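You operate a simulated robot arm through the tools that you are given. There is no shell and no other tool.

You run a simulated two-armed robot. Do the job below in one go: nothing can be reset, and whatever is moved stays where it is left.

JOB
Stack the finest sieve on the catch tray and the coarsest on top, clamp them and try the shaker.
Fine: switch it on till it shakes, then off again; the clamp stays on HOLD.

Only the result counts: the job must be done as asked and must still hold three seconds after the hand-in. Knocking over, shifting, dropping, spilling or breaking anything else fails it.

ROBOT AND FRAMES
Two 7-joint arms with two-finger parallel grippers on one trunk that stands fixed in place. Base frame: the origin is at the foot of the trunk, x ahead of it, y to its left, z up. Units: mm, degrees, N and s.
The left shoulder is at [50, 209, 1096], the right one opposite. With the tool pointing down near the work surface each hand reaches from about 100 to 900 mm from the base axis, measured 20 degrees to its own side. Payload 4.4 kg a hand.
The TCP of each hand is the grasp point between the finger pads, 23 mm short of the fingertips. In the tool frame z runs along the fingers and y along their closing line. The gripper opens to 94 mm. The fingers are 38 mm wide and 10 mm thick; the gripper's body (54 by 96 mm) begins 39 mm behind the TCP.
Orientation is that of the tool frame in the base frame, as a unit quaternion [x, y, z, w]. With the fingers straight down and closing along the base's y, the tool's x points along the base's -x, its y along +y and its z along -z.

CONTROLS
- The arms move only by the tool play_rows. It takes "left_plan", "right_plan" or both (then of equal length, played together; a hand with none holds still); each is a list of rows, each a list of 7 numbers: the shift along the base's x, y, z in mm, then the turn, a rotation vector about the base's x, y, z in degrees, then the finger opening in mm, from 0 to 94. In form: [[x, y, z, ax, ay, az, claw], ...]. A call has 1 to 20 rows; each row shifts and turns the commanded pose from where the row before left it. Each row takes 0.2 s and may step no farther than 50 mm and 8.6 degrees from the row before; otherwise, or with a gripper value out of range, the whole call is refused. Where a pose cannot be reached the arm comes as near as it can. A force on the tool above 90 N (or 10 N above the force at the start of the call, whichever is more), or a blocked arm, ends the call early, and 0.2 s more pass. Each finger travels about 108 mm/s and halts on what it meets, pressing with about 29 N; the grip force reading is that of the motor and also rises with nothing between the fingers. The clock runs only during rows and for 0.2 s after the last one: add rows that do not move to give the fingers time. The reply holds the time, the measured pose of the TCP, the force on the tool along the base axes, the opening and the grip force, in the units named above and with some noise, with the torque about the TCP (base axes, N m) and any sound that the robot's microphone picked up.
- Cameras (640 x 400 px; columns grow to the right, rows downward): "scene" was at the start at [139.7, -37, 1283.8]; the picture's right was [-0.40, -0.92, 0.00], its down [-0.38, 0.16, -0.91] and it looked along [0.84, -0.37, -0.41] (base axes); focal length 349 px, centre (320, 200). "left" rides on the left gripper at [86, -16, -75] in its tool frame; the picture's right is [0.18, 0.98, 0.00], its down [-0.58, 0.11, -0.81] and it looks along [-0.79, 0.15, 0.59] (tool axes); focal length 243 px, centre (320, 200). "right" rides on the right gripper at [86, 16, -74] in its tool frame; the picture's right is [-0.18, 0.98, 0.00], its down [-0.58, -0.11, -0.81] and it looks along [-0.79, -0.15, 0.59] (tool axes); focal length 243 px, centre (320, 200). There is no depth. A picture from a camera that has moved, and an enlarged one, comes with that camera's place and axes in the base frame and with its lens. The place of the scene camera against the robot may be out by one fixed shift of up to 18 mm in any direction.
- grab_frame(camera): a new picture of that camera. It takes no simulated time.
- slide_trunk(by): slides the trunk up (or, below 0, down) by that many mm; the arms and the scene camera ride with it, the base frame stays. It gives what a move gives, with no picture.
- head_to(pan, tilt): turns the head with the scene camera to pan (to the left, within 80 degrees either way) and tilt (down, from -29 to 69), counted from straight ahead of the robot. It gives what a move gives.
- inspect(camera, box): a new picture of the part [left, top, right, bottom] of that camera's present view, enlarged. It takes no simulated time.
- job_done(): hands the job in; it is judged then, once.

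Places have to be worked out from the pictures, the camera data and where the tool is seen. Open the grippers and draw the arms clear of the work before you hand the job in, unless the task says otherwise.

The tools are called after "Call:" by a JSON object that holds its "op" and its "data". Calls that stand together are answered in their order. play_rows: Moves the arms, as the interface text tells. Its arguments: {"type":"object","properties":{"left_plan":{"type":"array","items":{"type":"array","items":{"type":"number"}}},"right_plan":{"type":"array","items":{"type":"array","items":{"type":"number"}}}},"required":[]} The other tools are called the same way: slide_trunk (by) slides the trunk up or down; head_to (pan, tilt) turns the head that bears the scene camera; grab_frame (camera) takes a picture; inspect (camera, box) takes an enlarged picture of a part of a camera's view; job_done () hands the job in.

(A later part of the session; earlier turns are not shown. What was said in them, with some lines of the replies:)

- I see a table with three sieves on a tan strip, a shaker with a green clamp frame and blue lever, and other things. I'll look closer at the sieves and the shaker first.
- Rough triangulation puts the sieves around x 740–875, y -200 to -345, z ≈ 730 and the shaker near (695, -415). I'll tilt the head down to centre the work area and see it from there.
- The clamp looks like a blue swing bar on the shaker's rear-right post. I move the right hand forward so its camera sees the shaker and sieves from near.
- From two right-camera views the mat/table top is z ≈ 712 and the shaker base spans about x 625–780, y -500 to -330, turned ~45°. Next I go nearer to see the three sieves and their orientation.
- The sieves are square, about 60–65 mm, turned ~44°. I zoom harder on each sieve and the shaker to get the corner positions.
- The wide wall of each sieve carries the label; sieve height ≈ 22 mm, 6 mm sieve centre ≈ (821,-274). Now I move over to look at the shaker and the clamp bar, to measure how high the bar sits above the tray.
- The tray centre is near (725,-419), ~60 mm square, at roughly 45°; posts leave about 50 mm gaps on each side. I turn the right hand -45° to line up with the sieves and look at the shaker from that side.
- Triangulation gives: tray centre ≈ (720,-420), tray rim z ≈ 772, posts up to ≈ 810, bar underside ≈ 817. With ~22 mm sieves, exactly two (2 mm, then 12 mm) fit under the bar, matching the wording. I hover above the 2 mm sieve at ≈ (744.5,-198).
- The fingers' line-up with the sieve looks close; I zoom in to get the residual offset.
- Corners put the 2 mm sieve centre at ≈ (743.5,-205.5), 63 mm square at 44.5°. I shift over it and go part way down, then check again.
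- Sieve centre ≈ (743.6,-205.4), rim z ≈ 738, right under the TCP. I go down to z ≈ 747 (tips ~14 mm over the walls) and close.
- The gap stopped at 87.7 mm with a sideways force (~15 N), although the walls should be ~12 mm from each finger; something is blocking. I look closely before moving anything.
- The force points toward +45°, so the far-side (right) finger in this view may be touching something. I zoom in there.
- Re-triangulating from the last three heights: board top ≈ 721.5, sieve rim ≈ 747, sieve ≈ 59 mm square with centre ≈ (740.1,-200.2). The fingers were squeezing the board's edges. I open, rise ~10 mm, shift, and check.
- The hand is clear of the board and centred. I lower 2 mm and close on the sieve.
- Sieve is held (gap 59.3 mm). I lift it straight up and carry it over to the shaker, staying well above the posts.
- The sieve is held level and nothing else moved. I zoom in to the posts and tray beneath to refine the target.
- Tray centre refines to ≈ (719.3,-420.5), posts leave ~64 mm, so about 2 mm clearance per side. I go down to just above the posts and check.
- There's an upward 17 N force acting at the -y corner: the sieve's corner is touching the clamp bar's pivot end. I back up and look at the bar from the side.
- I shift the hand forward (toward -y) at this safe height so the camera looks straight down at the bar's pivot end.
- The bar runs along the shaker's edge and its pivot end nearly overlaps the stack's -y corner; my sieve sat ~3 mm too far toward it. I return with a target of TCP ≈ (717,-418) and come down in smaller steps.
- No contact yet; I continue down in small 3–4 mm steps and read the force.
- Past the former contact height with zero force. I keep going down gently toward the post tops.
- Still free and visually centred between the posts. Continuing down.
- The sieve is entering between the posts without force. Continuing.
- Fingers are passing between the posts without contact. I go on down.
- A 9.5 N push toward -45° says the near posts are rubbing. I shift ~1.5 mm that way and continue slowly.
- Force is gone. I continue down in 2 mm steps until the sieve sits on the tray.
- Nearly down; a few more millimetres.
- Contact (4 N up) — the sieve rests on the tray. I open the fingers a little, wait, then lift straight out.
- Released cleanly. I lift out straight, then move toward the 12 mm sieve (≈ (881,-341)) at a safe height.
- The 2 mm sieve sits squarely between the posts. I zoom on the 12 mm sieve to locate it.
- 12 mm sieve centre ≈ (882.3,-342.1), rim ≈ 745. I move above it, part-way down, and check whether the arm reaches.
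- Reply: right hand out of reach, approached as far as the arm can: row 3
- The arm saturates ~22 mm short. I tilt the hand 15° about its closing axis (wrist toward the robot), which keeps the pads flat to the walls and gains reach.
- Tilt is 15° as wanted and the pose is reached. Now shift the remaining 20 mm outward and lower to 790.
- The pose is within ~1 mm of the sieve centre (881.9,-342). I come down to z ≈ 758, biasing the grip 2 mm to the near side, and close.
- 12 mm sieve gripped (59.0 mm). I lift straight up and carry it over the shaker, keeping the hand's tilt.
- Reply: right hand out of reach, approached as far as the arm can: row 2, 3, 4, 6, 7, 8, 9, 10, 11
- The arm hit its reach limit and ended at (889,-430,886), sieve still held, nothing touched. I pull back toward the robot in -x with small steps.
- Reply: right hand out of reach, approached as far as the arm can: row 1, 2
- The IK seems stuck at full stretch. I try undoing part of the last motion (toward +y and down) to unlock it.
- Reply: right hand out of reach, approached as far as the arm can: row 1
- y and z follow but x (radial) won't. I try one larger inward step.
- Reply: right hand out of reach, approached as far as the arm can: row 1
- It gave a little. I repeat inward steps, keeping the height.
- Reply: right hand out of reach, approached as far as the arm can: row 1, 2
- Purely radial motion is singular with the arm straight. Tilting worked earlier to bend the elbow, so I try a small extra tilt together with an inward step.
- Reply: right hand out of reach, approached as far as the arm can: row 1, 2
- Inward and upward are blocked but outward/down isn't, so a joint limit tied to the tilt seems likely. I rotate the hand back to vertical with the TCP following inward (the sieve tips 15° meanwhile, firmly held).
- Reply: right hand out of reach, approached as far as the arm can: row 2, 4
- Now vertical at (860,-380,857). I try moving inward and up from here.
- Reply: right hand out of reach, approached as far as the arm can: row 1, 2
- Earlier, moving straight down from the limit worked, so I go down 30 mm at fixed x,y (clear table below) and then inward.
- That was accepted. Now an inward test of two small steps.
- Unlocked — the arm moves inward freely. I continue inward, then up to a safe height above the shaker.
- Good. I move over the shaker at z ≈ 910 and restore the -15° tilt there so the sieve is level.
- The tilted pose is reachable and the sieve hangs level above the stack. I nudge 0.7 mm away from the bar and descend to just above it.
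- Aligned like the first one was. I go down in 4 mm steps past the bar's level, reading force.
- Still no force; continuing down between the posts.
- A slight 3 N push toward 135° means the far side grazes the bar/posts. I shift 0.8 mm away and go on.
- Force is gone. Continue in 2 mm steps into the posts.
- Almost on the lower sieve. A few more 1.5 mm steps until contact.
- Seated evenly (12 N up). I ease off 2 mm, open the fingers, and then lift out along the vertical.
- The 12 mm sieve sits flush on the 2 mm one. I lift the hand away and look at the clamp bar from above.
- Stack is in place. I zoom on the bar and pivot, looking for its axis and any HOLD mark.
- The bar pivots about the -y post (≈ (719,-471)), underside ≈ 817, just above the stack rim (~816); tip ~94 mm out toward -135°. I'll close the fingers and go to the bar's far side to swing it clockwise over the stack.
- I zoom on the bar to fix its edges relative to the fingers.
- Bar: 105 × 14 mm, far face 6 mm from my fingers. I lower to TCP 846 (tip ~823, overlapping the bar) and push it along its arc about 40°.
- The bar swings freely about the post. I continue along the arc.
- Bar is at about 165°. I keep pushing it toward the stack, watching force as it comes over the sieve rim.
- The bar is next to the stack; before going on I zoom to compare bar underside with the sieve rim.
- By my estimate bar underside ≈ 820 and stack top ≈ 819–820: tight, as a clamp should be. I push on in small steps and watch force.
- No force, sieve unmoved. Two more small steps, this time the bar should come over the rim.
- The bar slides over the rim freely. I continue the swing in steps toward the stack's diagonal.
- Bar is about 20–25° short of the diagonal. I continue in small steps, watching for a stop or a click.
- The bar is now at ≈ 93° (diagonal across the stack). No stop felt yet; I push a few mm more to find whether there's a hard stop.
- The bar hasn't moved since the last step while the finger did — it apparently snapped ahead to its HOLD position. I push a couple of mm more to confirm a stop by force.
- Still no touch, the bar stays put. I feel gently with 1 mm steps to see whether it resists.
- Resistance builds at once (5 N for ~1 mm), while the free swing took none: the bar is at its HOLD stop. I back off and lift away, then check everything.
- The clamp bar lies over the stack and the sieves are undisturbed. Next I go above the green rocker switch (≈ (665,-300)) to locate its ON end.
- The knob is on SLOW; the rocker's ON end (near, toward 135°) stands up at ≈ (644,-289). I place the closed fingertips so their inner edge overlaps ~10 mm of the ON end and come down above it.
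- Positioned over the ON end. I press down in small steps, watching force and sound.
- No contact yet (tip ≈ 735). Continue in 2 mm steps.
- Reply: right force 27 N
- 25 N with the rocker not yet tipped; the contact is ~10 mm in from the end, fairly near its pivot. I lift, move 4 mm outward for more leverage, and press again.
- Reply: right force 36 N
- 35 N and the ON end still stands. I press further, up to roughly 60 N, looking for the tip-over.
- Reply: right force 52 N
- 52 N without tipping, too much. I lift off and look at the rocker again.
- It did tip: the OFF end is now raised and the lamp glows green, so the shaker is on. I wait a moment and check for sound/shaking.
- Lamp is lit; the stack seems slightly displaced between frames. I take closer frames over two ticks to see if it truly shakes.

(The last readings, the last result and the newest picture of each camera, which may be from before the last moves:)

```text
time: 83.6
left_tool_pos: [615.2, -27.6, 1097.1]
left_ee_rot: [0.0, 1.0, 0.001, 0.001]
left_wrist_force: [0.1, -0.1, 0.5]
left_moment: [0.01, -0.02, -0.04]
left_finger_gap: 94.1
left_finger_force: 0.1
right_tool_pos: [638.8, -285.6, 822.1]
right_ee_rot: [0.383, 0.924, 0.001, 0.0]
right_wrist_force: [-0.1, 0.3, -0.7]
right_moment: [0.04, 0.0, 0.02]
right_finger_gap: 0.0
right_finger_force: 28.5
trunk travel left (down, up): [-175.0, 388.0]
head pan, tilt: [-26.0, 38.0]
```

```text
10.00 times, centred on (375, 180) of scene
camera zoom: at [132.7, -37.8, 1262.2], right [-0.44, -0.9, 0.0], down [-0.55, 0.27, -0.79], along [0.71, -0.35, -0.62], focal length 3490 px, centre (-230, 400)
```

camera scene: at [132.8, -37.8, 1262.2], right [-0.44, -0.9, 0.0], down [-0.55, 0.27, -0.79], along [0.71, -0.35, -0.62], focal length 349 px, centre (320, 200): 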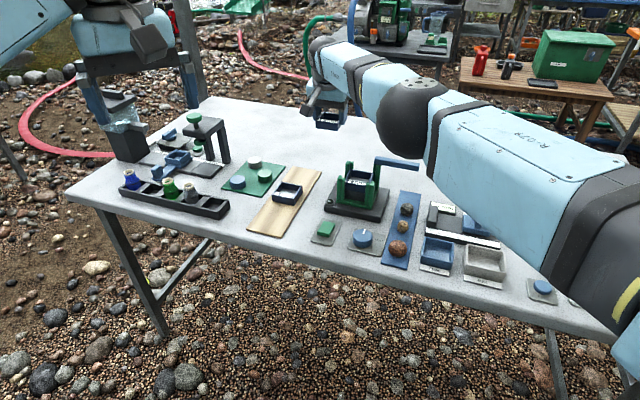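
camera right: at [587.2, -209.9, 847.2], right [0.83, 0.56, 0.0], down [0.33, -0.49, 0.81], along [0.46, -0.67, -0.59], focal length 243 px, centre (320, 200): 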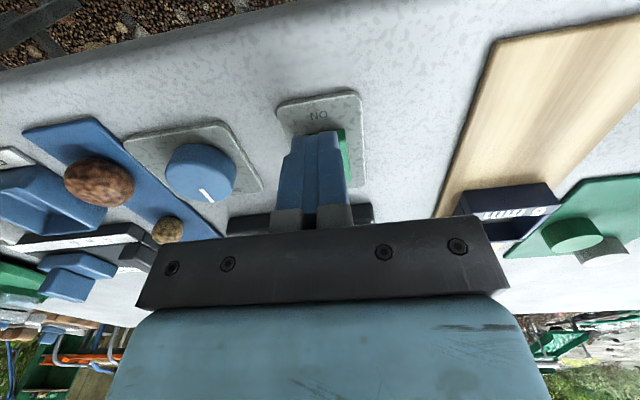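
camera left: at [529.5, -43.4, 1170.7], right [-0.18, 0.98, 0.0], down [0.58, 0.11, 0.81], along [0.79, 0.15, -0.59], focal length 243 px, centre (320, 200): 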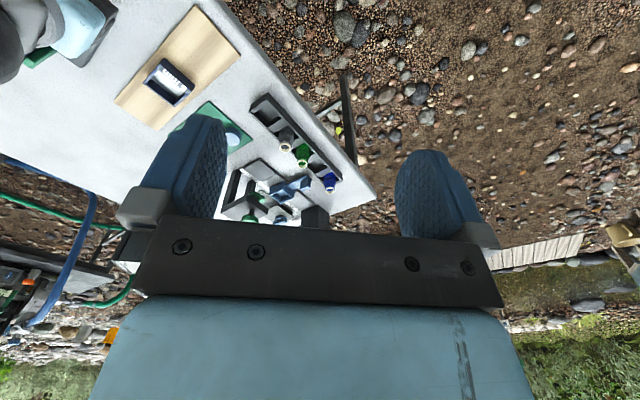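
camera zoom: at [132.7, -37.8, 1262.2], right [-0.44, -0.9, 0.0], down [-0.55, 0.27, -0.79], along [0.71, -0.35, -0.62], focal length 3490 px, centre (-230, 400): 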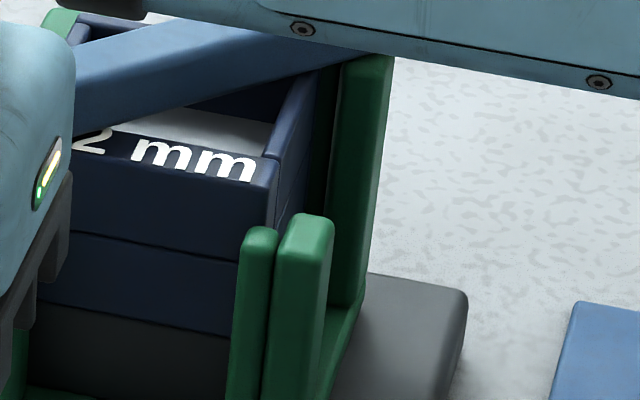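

No visible motion between those ticks (could be aliasing). I wait a different interval and compare, also looking at the lamp.

Call:
{"op": "play_rows", "data": {"right_plan": [[0, 0, 15, 0, 0, 0, 0], [10, 25, 10, 0, 0, 0, 0], [0, 25, 0, 0, 0, 0, 0], [0, 0, 0, 0, 0, 0, 0]]}}

Call:
{"op": "inspect", "data": {"camera": "scene", "box": [320, 145, 420, 225]}}

Call:
{"op": "play_rows", "data": {"right_plan": [[0, 0, 0, 0, 0, 0, 0], [0, 0, 0, 0, 0, 0, 0]]}}

Call:
{"op": "inspect", "data": {"camera": "scene", "box": [320, 145, 420, 225]}}

```text
time: 84.6
left_tool_pos: [617.3, -27.9, 1096.2]
left_ee_rot: [0.0, 1.0, 0.0, 0.0]
left_wrist_force: [-0.1, 0.1, 0.3]
left_moment: [0.0, -0.02, 0.0]
left_finger_gap: 94.0
left_finger_force: 0.1
right_tool_pos: [648.4, -234.8, 845.3]
right_ee_rot: [0.383, 0.924, 0.0, 0.0]
right_wrist_force: [-0.4, -0.4, -0.5]
right_moment: [0.01, 0.02, -0.02]
right_finger_gap: 0.1
right_finger_force: 29.4
trunk travel left (down, up): [-175.0, 388.0]
head pan, tilt: [-26.0, 38.0]
```

```text
5.00 times, centred on (370, 185) of scene
camera zoom: at [132.7, -37.8, 1262.2], right [-0.44, -0.9, 0.0], down [-0.55, 0.27, -0.79], along [0.71, -0.35, -0.62], focal length 1745 px, centre (70, 275)
```

zoom: 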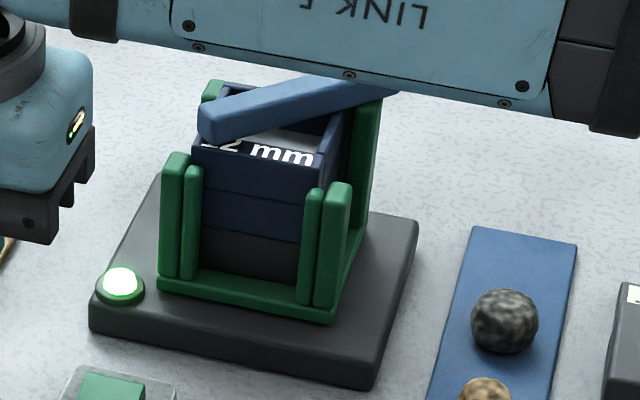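

```text
time: 85.2
left_tool_pos: [616.6, -27.1, 1096.5]
left_ee_rot: [-0.001, 1.0, 0.0, 0.0]
left_wrist_force: [-0.5, -0.6, -0.3]
left_moment: [0.02, -0.04, 0.01]
left_finger_gap: 94.0
left_finger_force: 0.0
right_tool_pos: [649.0, -234.5, 846.5]
right_ee_rot: [0.382, 0.924, 0.0, 0.0]
right_wrist_force: [-0.3, -0.3, -0.3]
right_moment: [-0.01, 0.02, -0.03]
right_finger_gap: 0.2
right_finger_force: 29.1
trunk travel left (down, up): [-175.0, 388.0]
head pan, tilt: [-26.0, 38.0]
```

```text
5.00 times, centred on (370, 185) of scene
camera zoom: at [132.7, -37.8, 1262.2], right [-0.44, -0.9, 0.0], down [-0.55, 0.27, -0.79], along [0.71, -0.35, -0.62], focal length 1745 px, centre (70, 275)
```

zoom: 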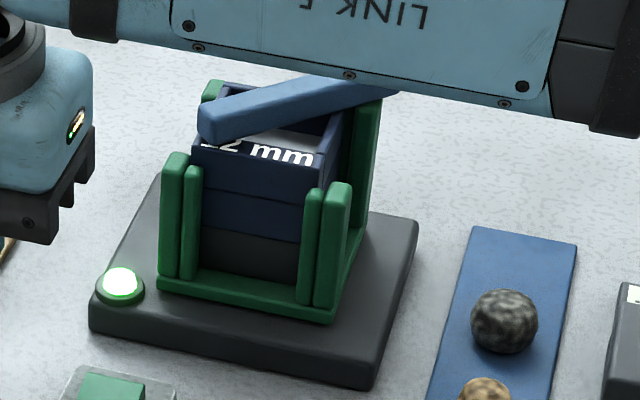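

The lamp is brightly lit. To rule out aliasing I advance time in another way (a tiny head move and back) and compare at high zoom.

Call:
{"op": "inspect", "data": {"camera": "scene", "box": [340, 160, 390, 200]}}

Call:
{"op": "head_to", "data": {"pan": -26, "tilt": 38}}

Call:
{"op": "inspect", "data": {"camera": "scene", "box": [340, 160, 390, 200]}}

```text
10.00 times, centred on (365, 180) of scene
camera zoom: at [132.7, -37.8, 1262.2], right [-0.44, -0.9, 0.0], down [-0.55, 0.27, -0.79], along [0.71, -0.35, -0.62], focal length 3490 px, centre (-130, 400)
```

zoom: 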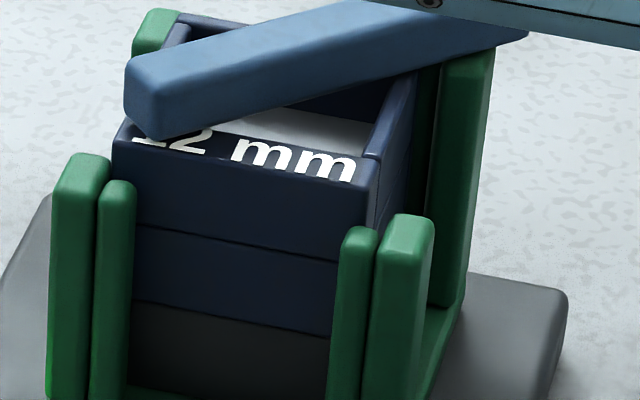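

```text
time: 85.8
left_tool_pos: [617.1, -28.4, 1095.8]
left_ee_rot: [0.0, 1.0, 0.001, 0.0]
left_wrist_force: [-0.3, 0.2, 0.0]
left_moment: [-0.04, 0.03, -0.03]
left_finger_gap: 93.8
left_finger_force: 0.0
right_tool_pos: [649.2, -235.3, 845.7]
right_ee_rot: [0.383, 0.924, 0.0, 0.0]
right_wrist_force: [0.1, 0.2, -0.2]
right_moment: [-0.01, 0.0, 0.0]
right_finger_gap: 0.0
right_finger_force: 29.5
trunk travel left (down, up): [-175.0, 388.0]
head pan, tilt: [-26.0, 38.0]
```

```text
10.00 times, centred on (365, 180) of scene
camera zoom: at [132.7, -37.8, 1262.2], right [-0.44, -0.9, 0.0], down [-0.55, 0.27, -0.79], along [0.71, -0.35, -0.62], focal length 3490 px, centre (-130, 400)
```

zoom: 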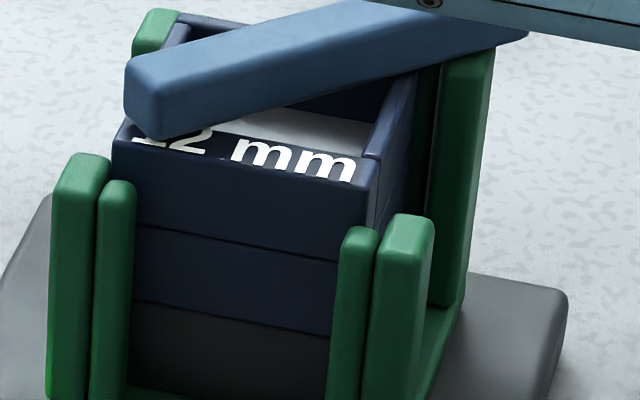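

Frames are identical, but all ticks are multiples of 0.2 s. A 2 mm trunk slide may take an odd time; I use it (arms are all clear) and watch the clock and the stack.

Call:
{"op": "slide_trunk", "data": {"by": 2}}

Call:
{"op": "inspect", "data": {"camera": "scene", "box": [340, 160, 390, 200]}}

Call:
{"op": "slide_trunk", "data": {"by": -2}}

Call:
{"op": "inspect", "data": {"camera": "scene", "box": [340, 160, 390, 200]}}

```text
time: 86.3
left_tool_pos: [616.5, -27.0, 1097.9]
left_ee_rot: [0.0, 1.0, 0.0, 0.0]
left_wrist_force: [-0.8, 0.5, 0.8]
left_moment: [0.01, 0.01, 0.02]
left_finger_gap: 94.2
left_finger_force: 0.1
right_tool_pos: [648.6, -235.2, 848.3]
right_ee_rot: [0.382, 0.924, -0.001, 0.0]
right_wrist_force: [0.4, -0.7, -0.2]
right_moment: [0.05, -0.03, 0.0]
right_finger_gap: 0.0
right_finger_force: 29.0
trunk travel left (down, up): [-177.0, 386.0]
head pan, tilt: [-26.0, 38.0]
```

```text
10.00 times, centred on (365, 180) of scene
camera zoom: at [132.8, -37.8, 1264.2], right [-0.44, -0.9, 0.0], down [-0.55, 0.27, -0.79], along [0.71, -0.35, -0.62], focal length 3490 px, centre (-130, 400)
```

zoom: 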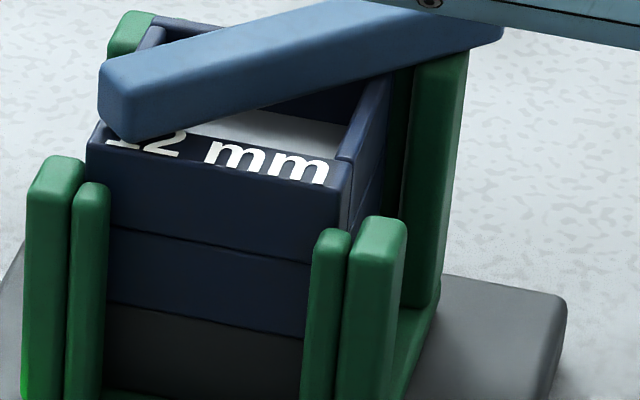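

```text
time: 86.8
left_tool_pos: [617.0, -27.2, 1096.0]
left_ee_rot: [0.0, 1.0, 0.0, 0.0]
left_wrist_force: [0.2, -0.6, -0.3]
left_moment: [-0.05, 0.01, 0.03]
left_finger_gap: 93.9
left_finger_force: 0.1
right_tool_pos: [647.0, -234.4, 846.1]
right_ee_rot: [0.382, 0.924, 0.0, 0.0]
right_wrist_force: [-0.7, 0.3, -0.4]
right_moment: [-0.01, 0.03, 0.03]
right_finger_gap: 0.0
right_finger_force: 29.7
trunk travel left (down, up): [-175.0, 388.0]
head pan, tilt: [-26.0, 38.0]
```

```text
10.00 times, centred on (365, 180) of scene
camera zoom: at [132.6, -37.8, 1262.2], right [-0.44, -0.9, 0.0], down [-0.55, 0.27, -0.79], along [0.71, -0.35, -0.62], focal length 3490 px, centre (-130, 400)
```

zoom: 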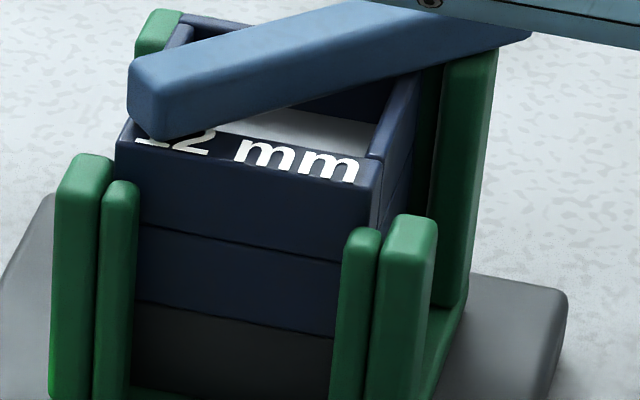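

At an odd tick the whole cradle had shifted ~6 mm while the base stayed: the shaker really is shaking. Now to switch it off: I go over the raised OFF end, with TCP at ≈ (678,-325) so the fingers stay clear of the base and posts.

Call:
{"op": "play_rows", "data": {"right_plan": [[8, -22, 0, 0, 0, 0, 0], [8, -23, 0, 0, 0, 0, 0], [8, -23, 0, 0, 0, 0, 0], [6.5, -22.5, 0, 0, 0, 0, 0], [0, 0, -20, 0, 0, 0, 0], [0, 0, -20, 0, 0, 0, 0], [0, 0, -15, 0, 0, 0, 0], [0, 0, 0, 0, 0, 0, 0]]}}

Call:
{"op": "inspect", "data": {"camera": "scene", "box": [290, 170, 390, 250]}}

Call:
{"op": "inspect", "data": {"camera": "right", "box": [220, 40, 420, 200]}}

```text
time: 88.6
left_tool_pos: [616.0, -27.2, 1096.3]
left_ee_rot: [0.0, 1.0, 0.0, 0.001]
left_wrist_force: [-0.2, -0.4, 0.0]
left_moment: [0.02, -0.03, 0.01]
left_finger_gap: 94.0
left_finger_force: 0.2
right_tool_pos: [678.9, -325.6, 791.2]
right_ee_rot: [0.383, 0.924, 0.0, 0.0]
right_wrist_force: [-0.7, 0.5, 0.6]
right_moment: [-0.03, 0.01, -0.01]
right_finger_gap: 0.0
right_finger_force: 28.9
trunk travel left (down, up): [-175.0, 388.0]
head pan, tilt: [-26.0, 38.0]
```

```text
5.00 times, centred on (340, 210) of scene
camera zoom: at [132.5, -37.7, 1262.2], right [-0.44, -0.9, 0.0], down [-0.55, 0.27, -0.79], along [0.71, -0.35, -0.62], focal length 1745 px, centre (220, 150)
```

zoom: 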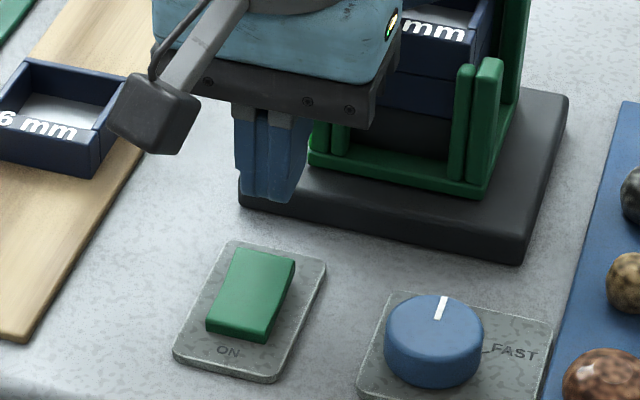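

```text
2.50 times, centred on (320, 120) of right
camera zoom: at [629.8, -252.1, 864.7], right [0.83, 0.56, 0.0], down [0.33, -0.49, 0.81], along [0.46, -0.67, -0.59], focal length 606 px, centre (320, 400)
```

zoom: 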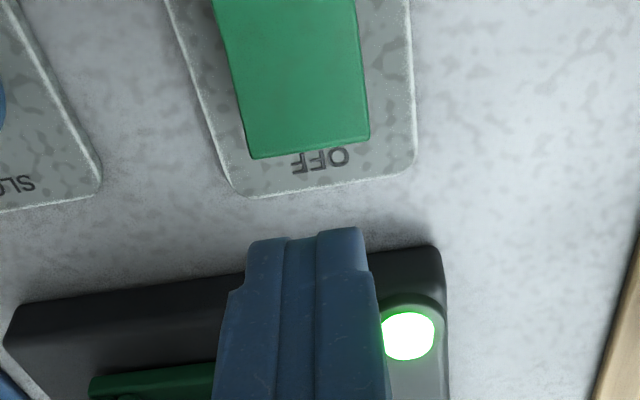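

Alignment looks right: ~7 mm overlap on the OFF end, ≥ 5 mm from the base. I shift 2 mm away from the base and press down in small steps until light resistance.

Call:
{"op": "play_rows", "data": {"right_plan": [[-1.4, 1.4, -10, 0, 0, 0, 0], [0, 0, -10, 0, 0, 0, 0], [0, 0, -4, 0, 0, 0, 0], [0, 0, -3, 0, 0, 0, 0], [0, 0, -3, 0, 0, 0, 0], [0, 0, -2, 0, 0, 0, 0], [0, 0, 0, 0, 0, 0, 0]]}}

Call:
{"op": "inspect", "data": {"camera": "scene", "box": [290, 170, 390, 250]}}

Call:
{"op": "inspect", "data": {"camera": "right", "box": [220, 40, 420, 200]}}

```text
time: 90.2
left_tool_pos: [617.1, -28.2, 1096.2]
left_ee_rot: [-0.001, 1.0, 0.0, 0.0]
left_wrist_force: [-0.7, -0.1, 0.3]
left_moment: [0.0, 0.01, 0.06]
left_finger_gap: 93.8
left_finger_force: 0.0
right_tool_pos: [676.8, -324.1, 759.1]
right_ee_rot: [0.383, 0.924, 0.0, 0.0]
right_wrist_force: [-0.1, -0.1, 0.2]
right_moment: [0.01, 0.01, -0.02]
right_finger_gap: 0.3
right_finger_force: 28.9
trunk travel left (down, up): [-175.0, 388.0]
head pan, tilt: [-26.0, 38.0]
```

```text
5.00 times, centred on (340, 210) of scene
camera zoom: at [132.6, -37.8, 1262.2], right [-0.44, -0.9, 0.0], down [-0.55, 0.27, -0.79], along [0.71, -0.35, -0.62], focal length 1745 px, centre (220, 150)
```

zoom: 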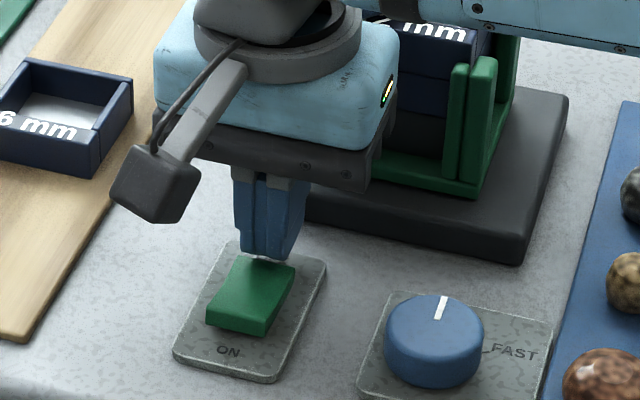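

```text
2.50 times, centred on (320, 120) of right
camera zoom: at [627.9, -251.2, 832.8], right [0.83, 0.56, 0.0], down [0.33, -0.49, 0.81], along [0.46, -0.67, -0.59], focal length 606 px, centre (320, 400)
```

zoom: 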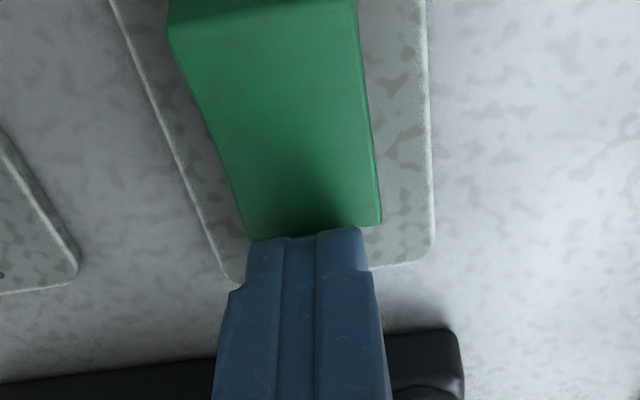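

The rocker has flipped back (ON end raised again). I lift straight up, away from the shaker, and check the lamp.

Call:
{"op": "play_rows", "data": {"right_plan": [[0, 0, 5, 0, 0, 0, 0], [0, 0, 20, 0, 0, 0, 0], [0, 0, 35, 0, 0, 0, 0], [-15, 25, 30, 0, 0, 0, 0], [-20, 25, 20, 0, 0, 0, 0], [-20, 25, 10, 0, 0, 0, 0], [0, 0, 0, 0, 0, 0, 0]]}}

Call:
{"op": "inspect", "data": {"camera": "scene", "box": [300, 150, 420, 250]}}

Call:
{"op": "grab_frame", "data": {"camera": "right"}}

```text
time: 91.8
left_tool_pos: [616.6, -26.6, 1094.6]
left_ee_rot: [0.0, 1.0, 0.0, 0.0]
left_wrist_force: [0.0, -0.7, 0.3]
left_moment: [0.02, 0.01, 0.02]
left_finger_gap: 94.2
left_finger_force: 0.0
right_tool_pos: [623.0, -248.2, 878.5]
right_ee_rot: [0.384, 0.923, 0.0, 0.0]
right_wrist_force: [-0.3, -0.2, -0.5]
right_moment: [-0.01, -0.05, -0.02]
right_finger_gap: 0.0
right_finger_force: 28.9
trunk travel left (down, up): [-175.0, 388.0]
head pan, tilt: [-26.0, 38.0]
```

```text
4.00 times, centred on (360, 200) of scene
camera zoom: at [132.8, -37.9, 1262.1], right [-0.44, -0.9, 0.0], down [-0.55, 0.27, -0.79], along [0.71, -0.35, -0.62], focal length 1396 px, centre (160, 200)
```

zoom: 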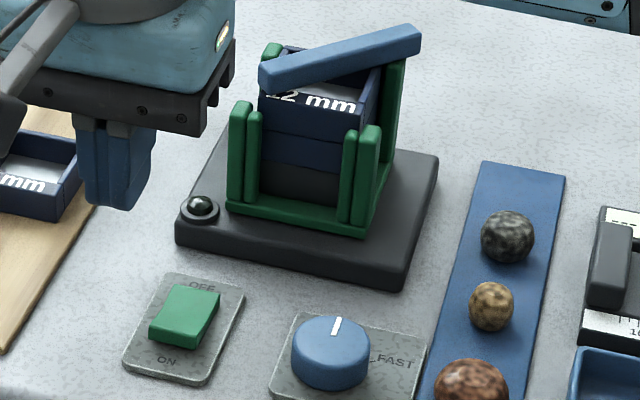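

```text
taken
camera right: at [573.4, -176.3, 953.2], right [0.83, 0.56, 0.0], down [0.33, -0.49, 0.81], along [0.46, -0.67, -0.59], focal length 243 px, centre (320, 200)
```

right: 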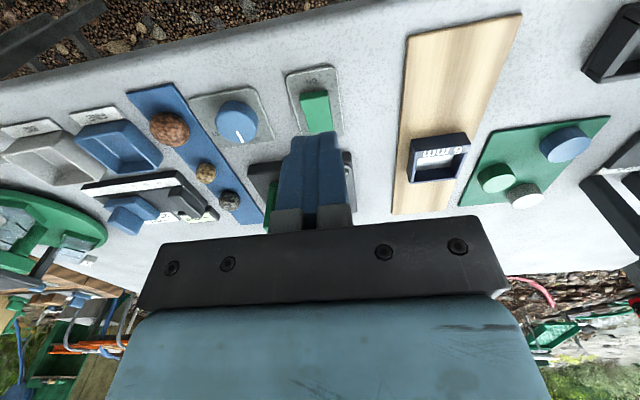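

Lamp is off, rocker on OFF, bar still across the stack. I withdraw the right hand up and back with open fingers, then make a last check.

Call:
{"op": "play_rows", "data": {"right_plan": [[-10, 0, 30, 0, 0, 0, 0], [-30, -15, 25, 0, 0, 0, 30], [-30, -20, 25, 0, 0, 7.5, 60], [-35, -25, 25, 0, 0, 7.5, 94], [-35, -25, 25, 0, 0, 7.5, 94], [-35, -25, 15, 0, 0, 7.5, 94], [-35, -20, 0, 0, 0, 7.5, 94], [0, 0, 0, 0, 0, 7.5, 94], [0, 0, 0, 0, 0, 0, 94]]}}

Call:
{"op": "grab_frame", "data": {"camera": "scene"}}

Call:
{"op": "inspect", "data": {"camera": "scene", "box": [310, 150, 430, 240]}}

Call:
{"op": "inspect", "data": {"camera": "scene", "box": [200, 130, 340, 240]}}

```text
time: 93.8
left_tool_pos: [616.3, -28.5, 1096.6]
left_ee_rot: [-0.001, 1.0, 0.0, 0.0]
left_wrist_force: [0.3, 0.8, -0.4]
left_moment: [-0.01, -0.01, 0.0]
left_finger_gap: 94.2
left_finger_force: 0.0
right_tool_pos: [412.5, -380.1, 1023.8]
right_ee_rot: [-0.001, 1.0, 0.0, 0.0]
right_wrist_force: [0.5, 0.7, 0.6]
right_moment: [-0.03, 0.02, -0.02]
right_finger_gap: 94.1
right_finger_force: 0.1
trunk travel left (down, up): [-175.0, 388.0]
head pan, tilt: [-26.0, 38.0]
```

```text
taken
camera scene: at [132.3, -37.8, 1262.2], right [-0.44, -0.9, 0.0], down [-0.55, 0.27, -0.79], along [0.71, -0.35, -0.62], focal length 349 px, centre (320, 200)
```

scene: 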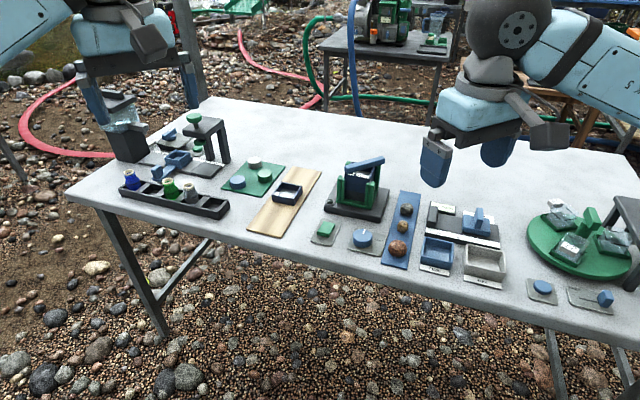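

```text
4.44 times, centred on (370, 195) of scene
camera zoom: at [132.3, -37.8, 1262.2], right [-0.44, -0.9, 0.0], down [-0.55, 0.27, -0.79], along [0.71, -0.35, -0.62], focal length 1551 px, centre (98, 222)
```

zoom: 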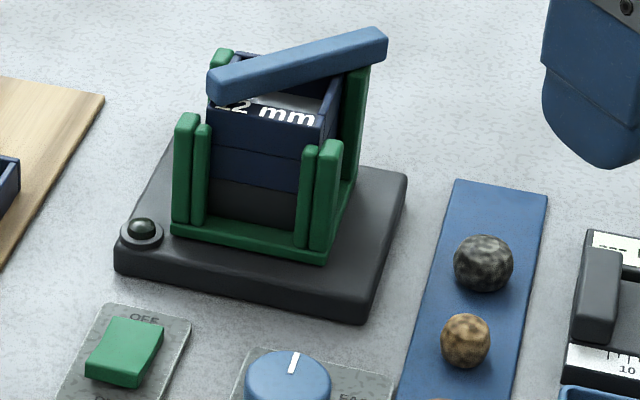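

```text
3.64 times, centred on (270, 185) of scene
camera zoom: at [132.3, -37.8, 1262.2], right [-0.44, -0.9, 0.0], down [-0.55, 0.27, -0.79], along [0.71, -0.35, -0.62], focal length 1269 px, centre (502, 254)
```

zoom: 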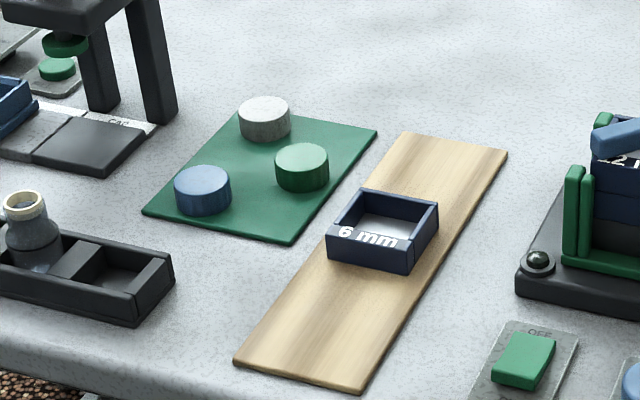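

Everything checks out:
- The 2 mm sieve is on the tray with the 12 mm sieve on top.
- The clamp bar is across the stack at its stop.
- The shaker ran and is off again, with the lamp dark.
- Nothing else has moved, and both arms are clear with their grippers open.

I hand the job in.

Call:
{"op": "job_done", "data": {}}

```text
The job is handed in.
```

I stacked the 2 mm sieve on the catch tray with the 12 mm on top, clamped the stack, ran the shaker and switched it off again. The job is handed in; I have no verdict back.

- **Stack:** only two sieves went in. The 6 mm stayed on its board, because the order named only the finest and coarsest and just two sieves fit under the clamp bar.
- **Clamp:** I swung the bar over the stack until it reached a firm stop, and it was still there after the test. I found no HOLD mark anywhere, so I took that stop as HOLD.
- **Shaker:** with the switch on, the lamp lit and the tray holder moved visibly, about 6 mm. After switching off, the lamp was dark. I left the speed knob on SLOW.
- **Contacts along the way:** my first grip on the 2 mm sieve squeezed the edges of its wooden board. That sieve also touched the clamp bar's pivot end, at about 17 N. I pressed the switch harder than it needed, up to about 52 N. The last pictures show nothing shifted or damaged.

Both arms are clear of the work with their grippers open.
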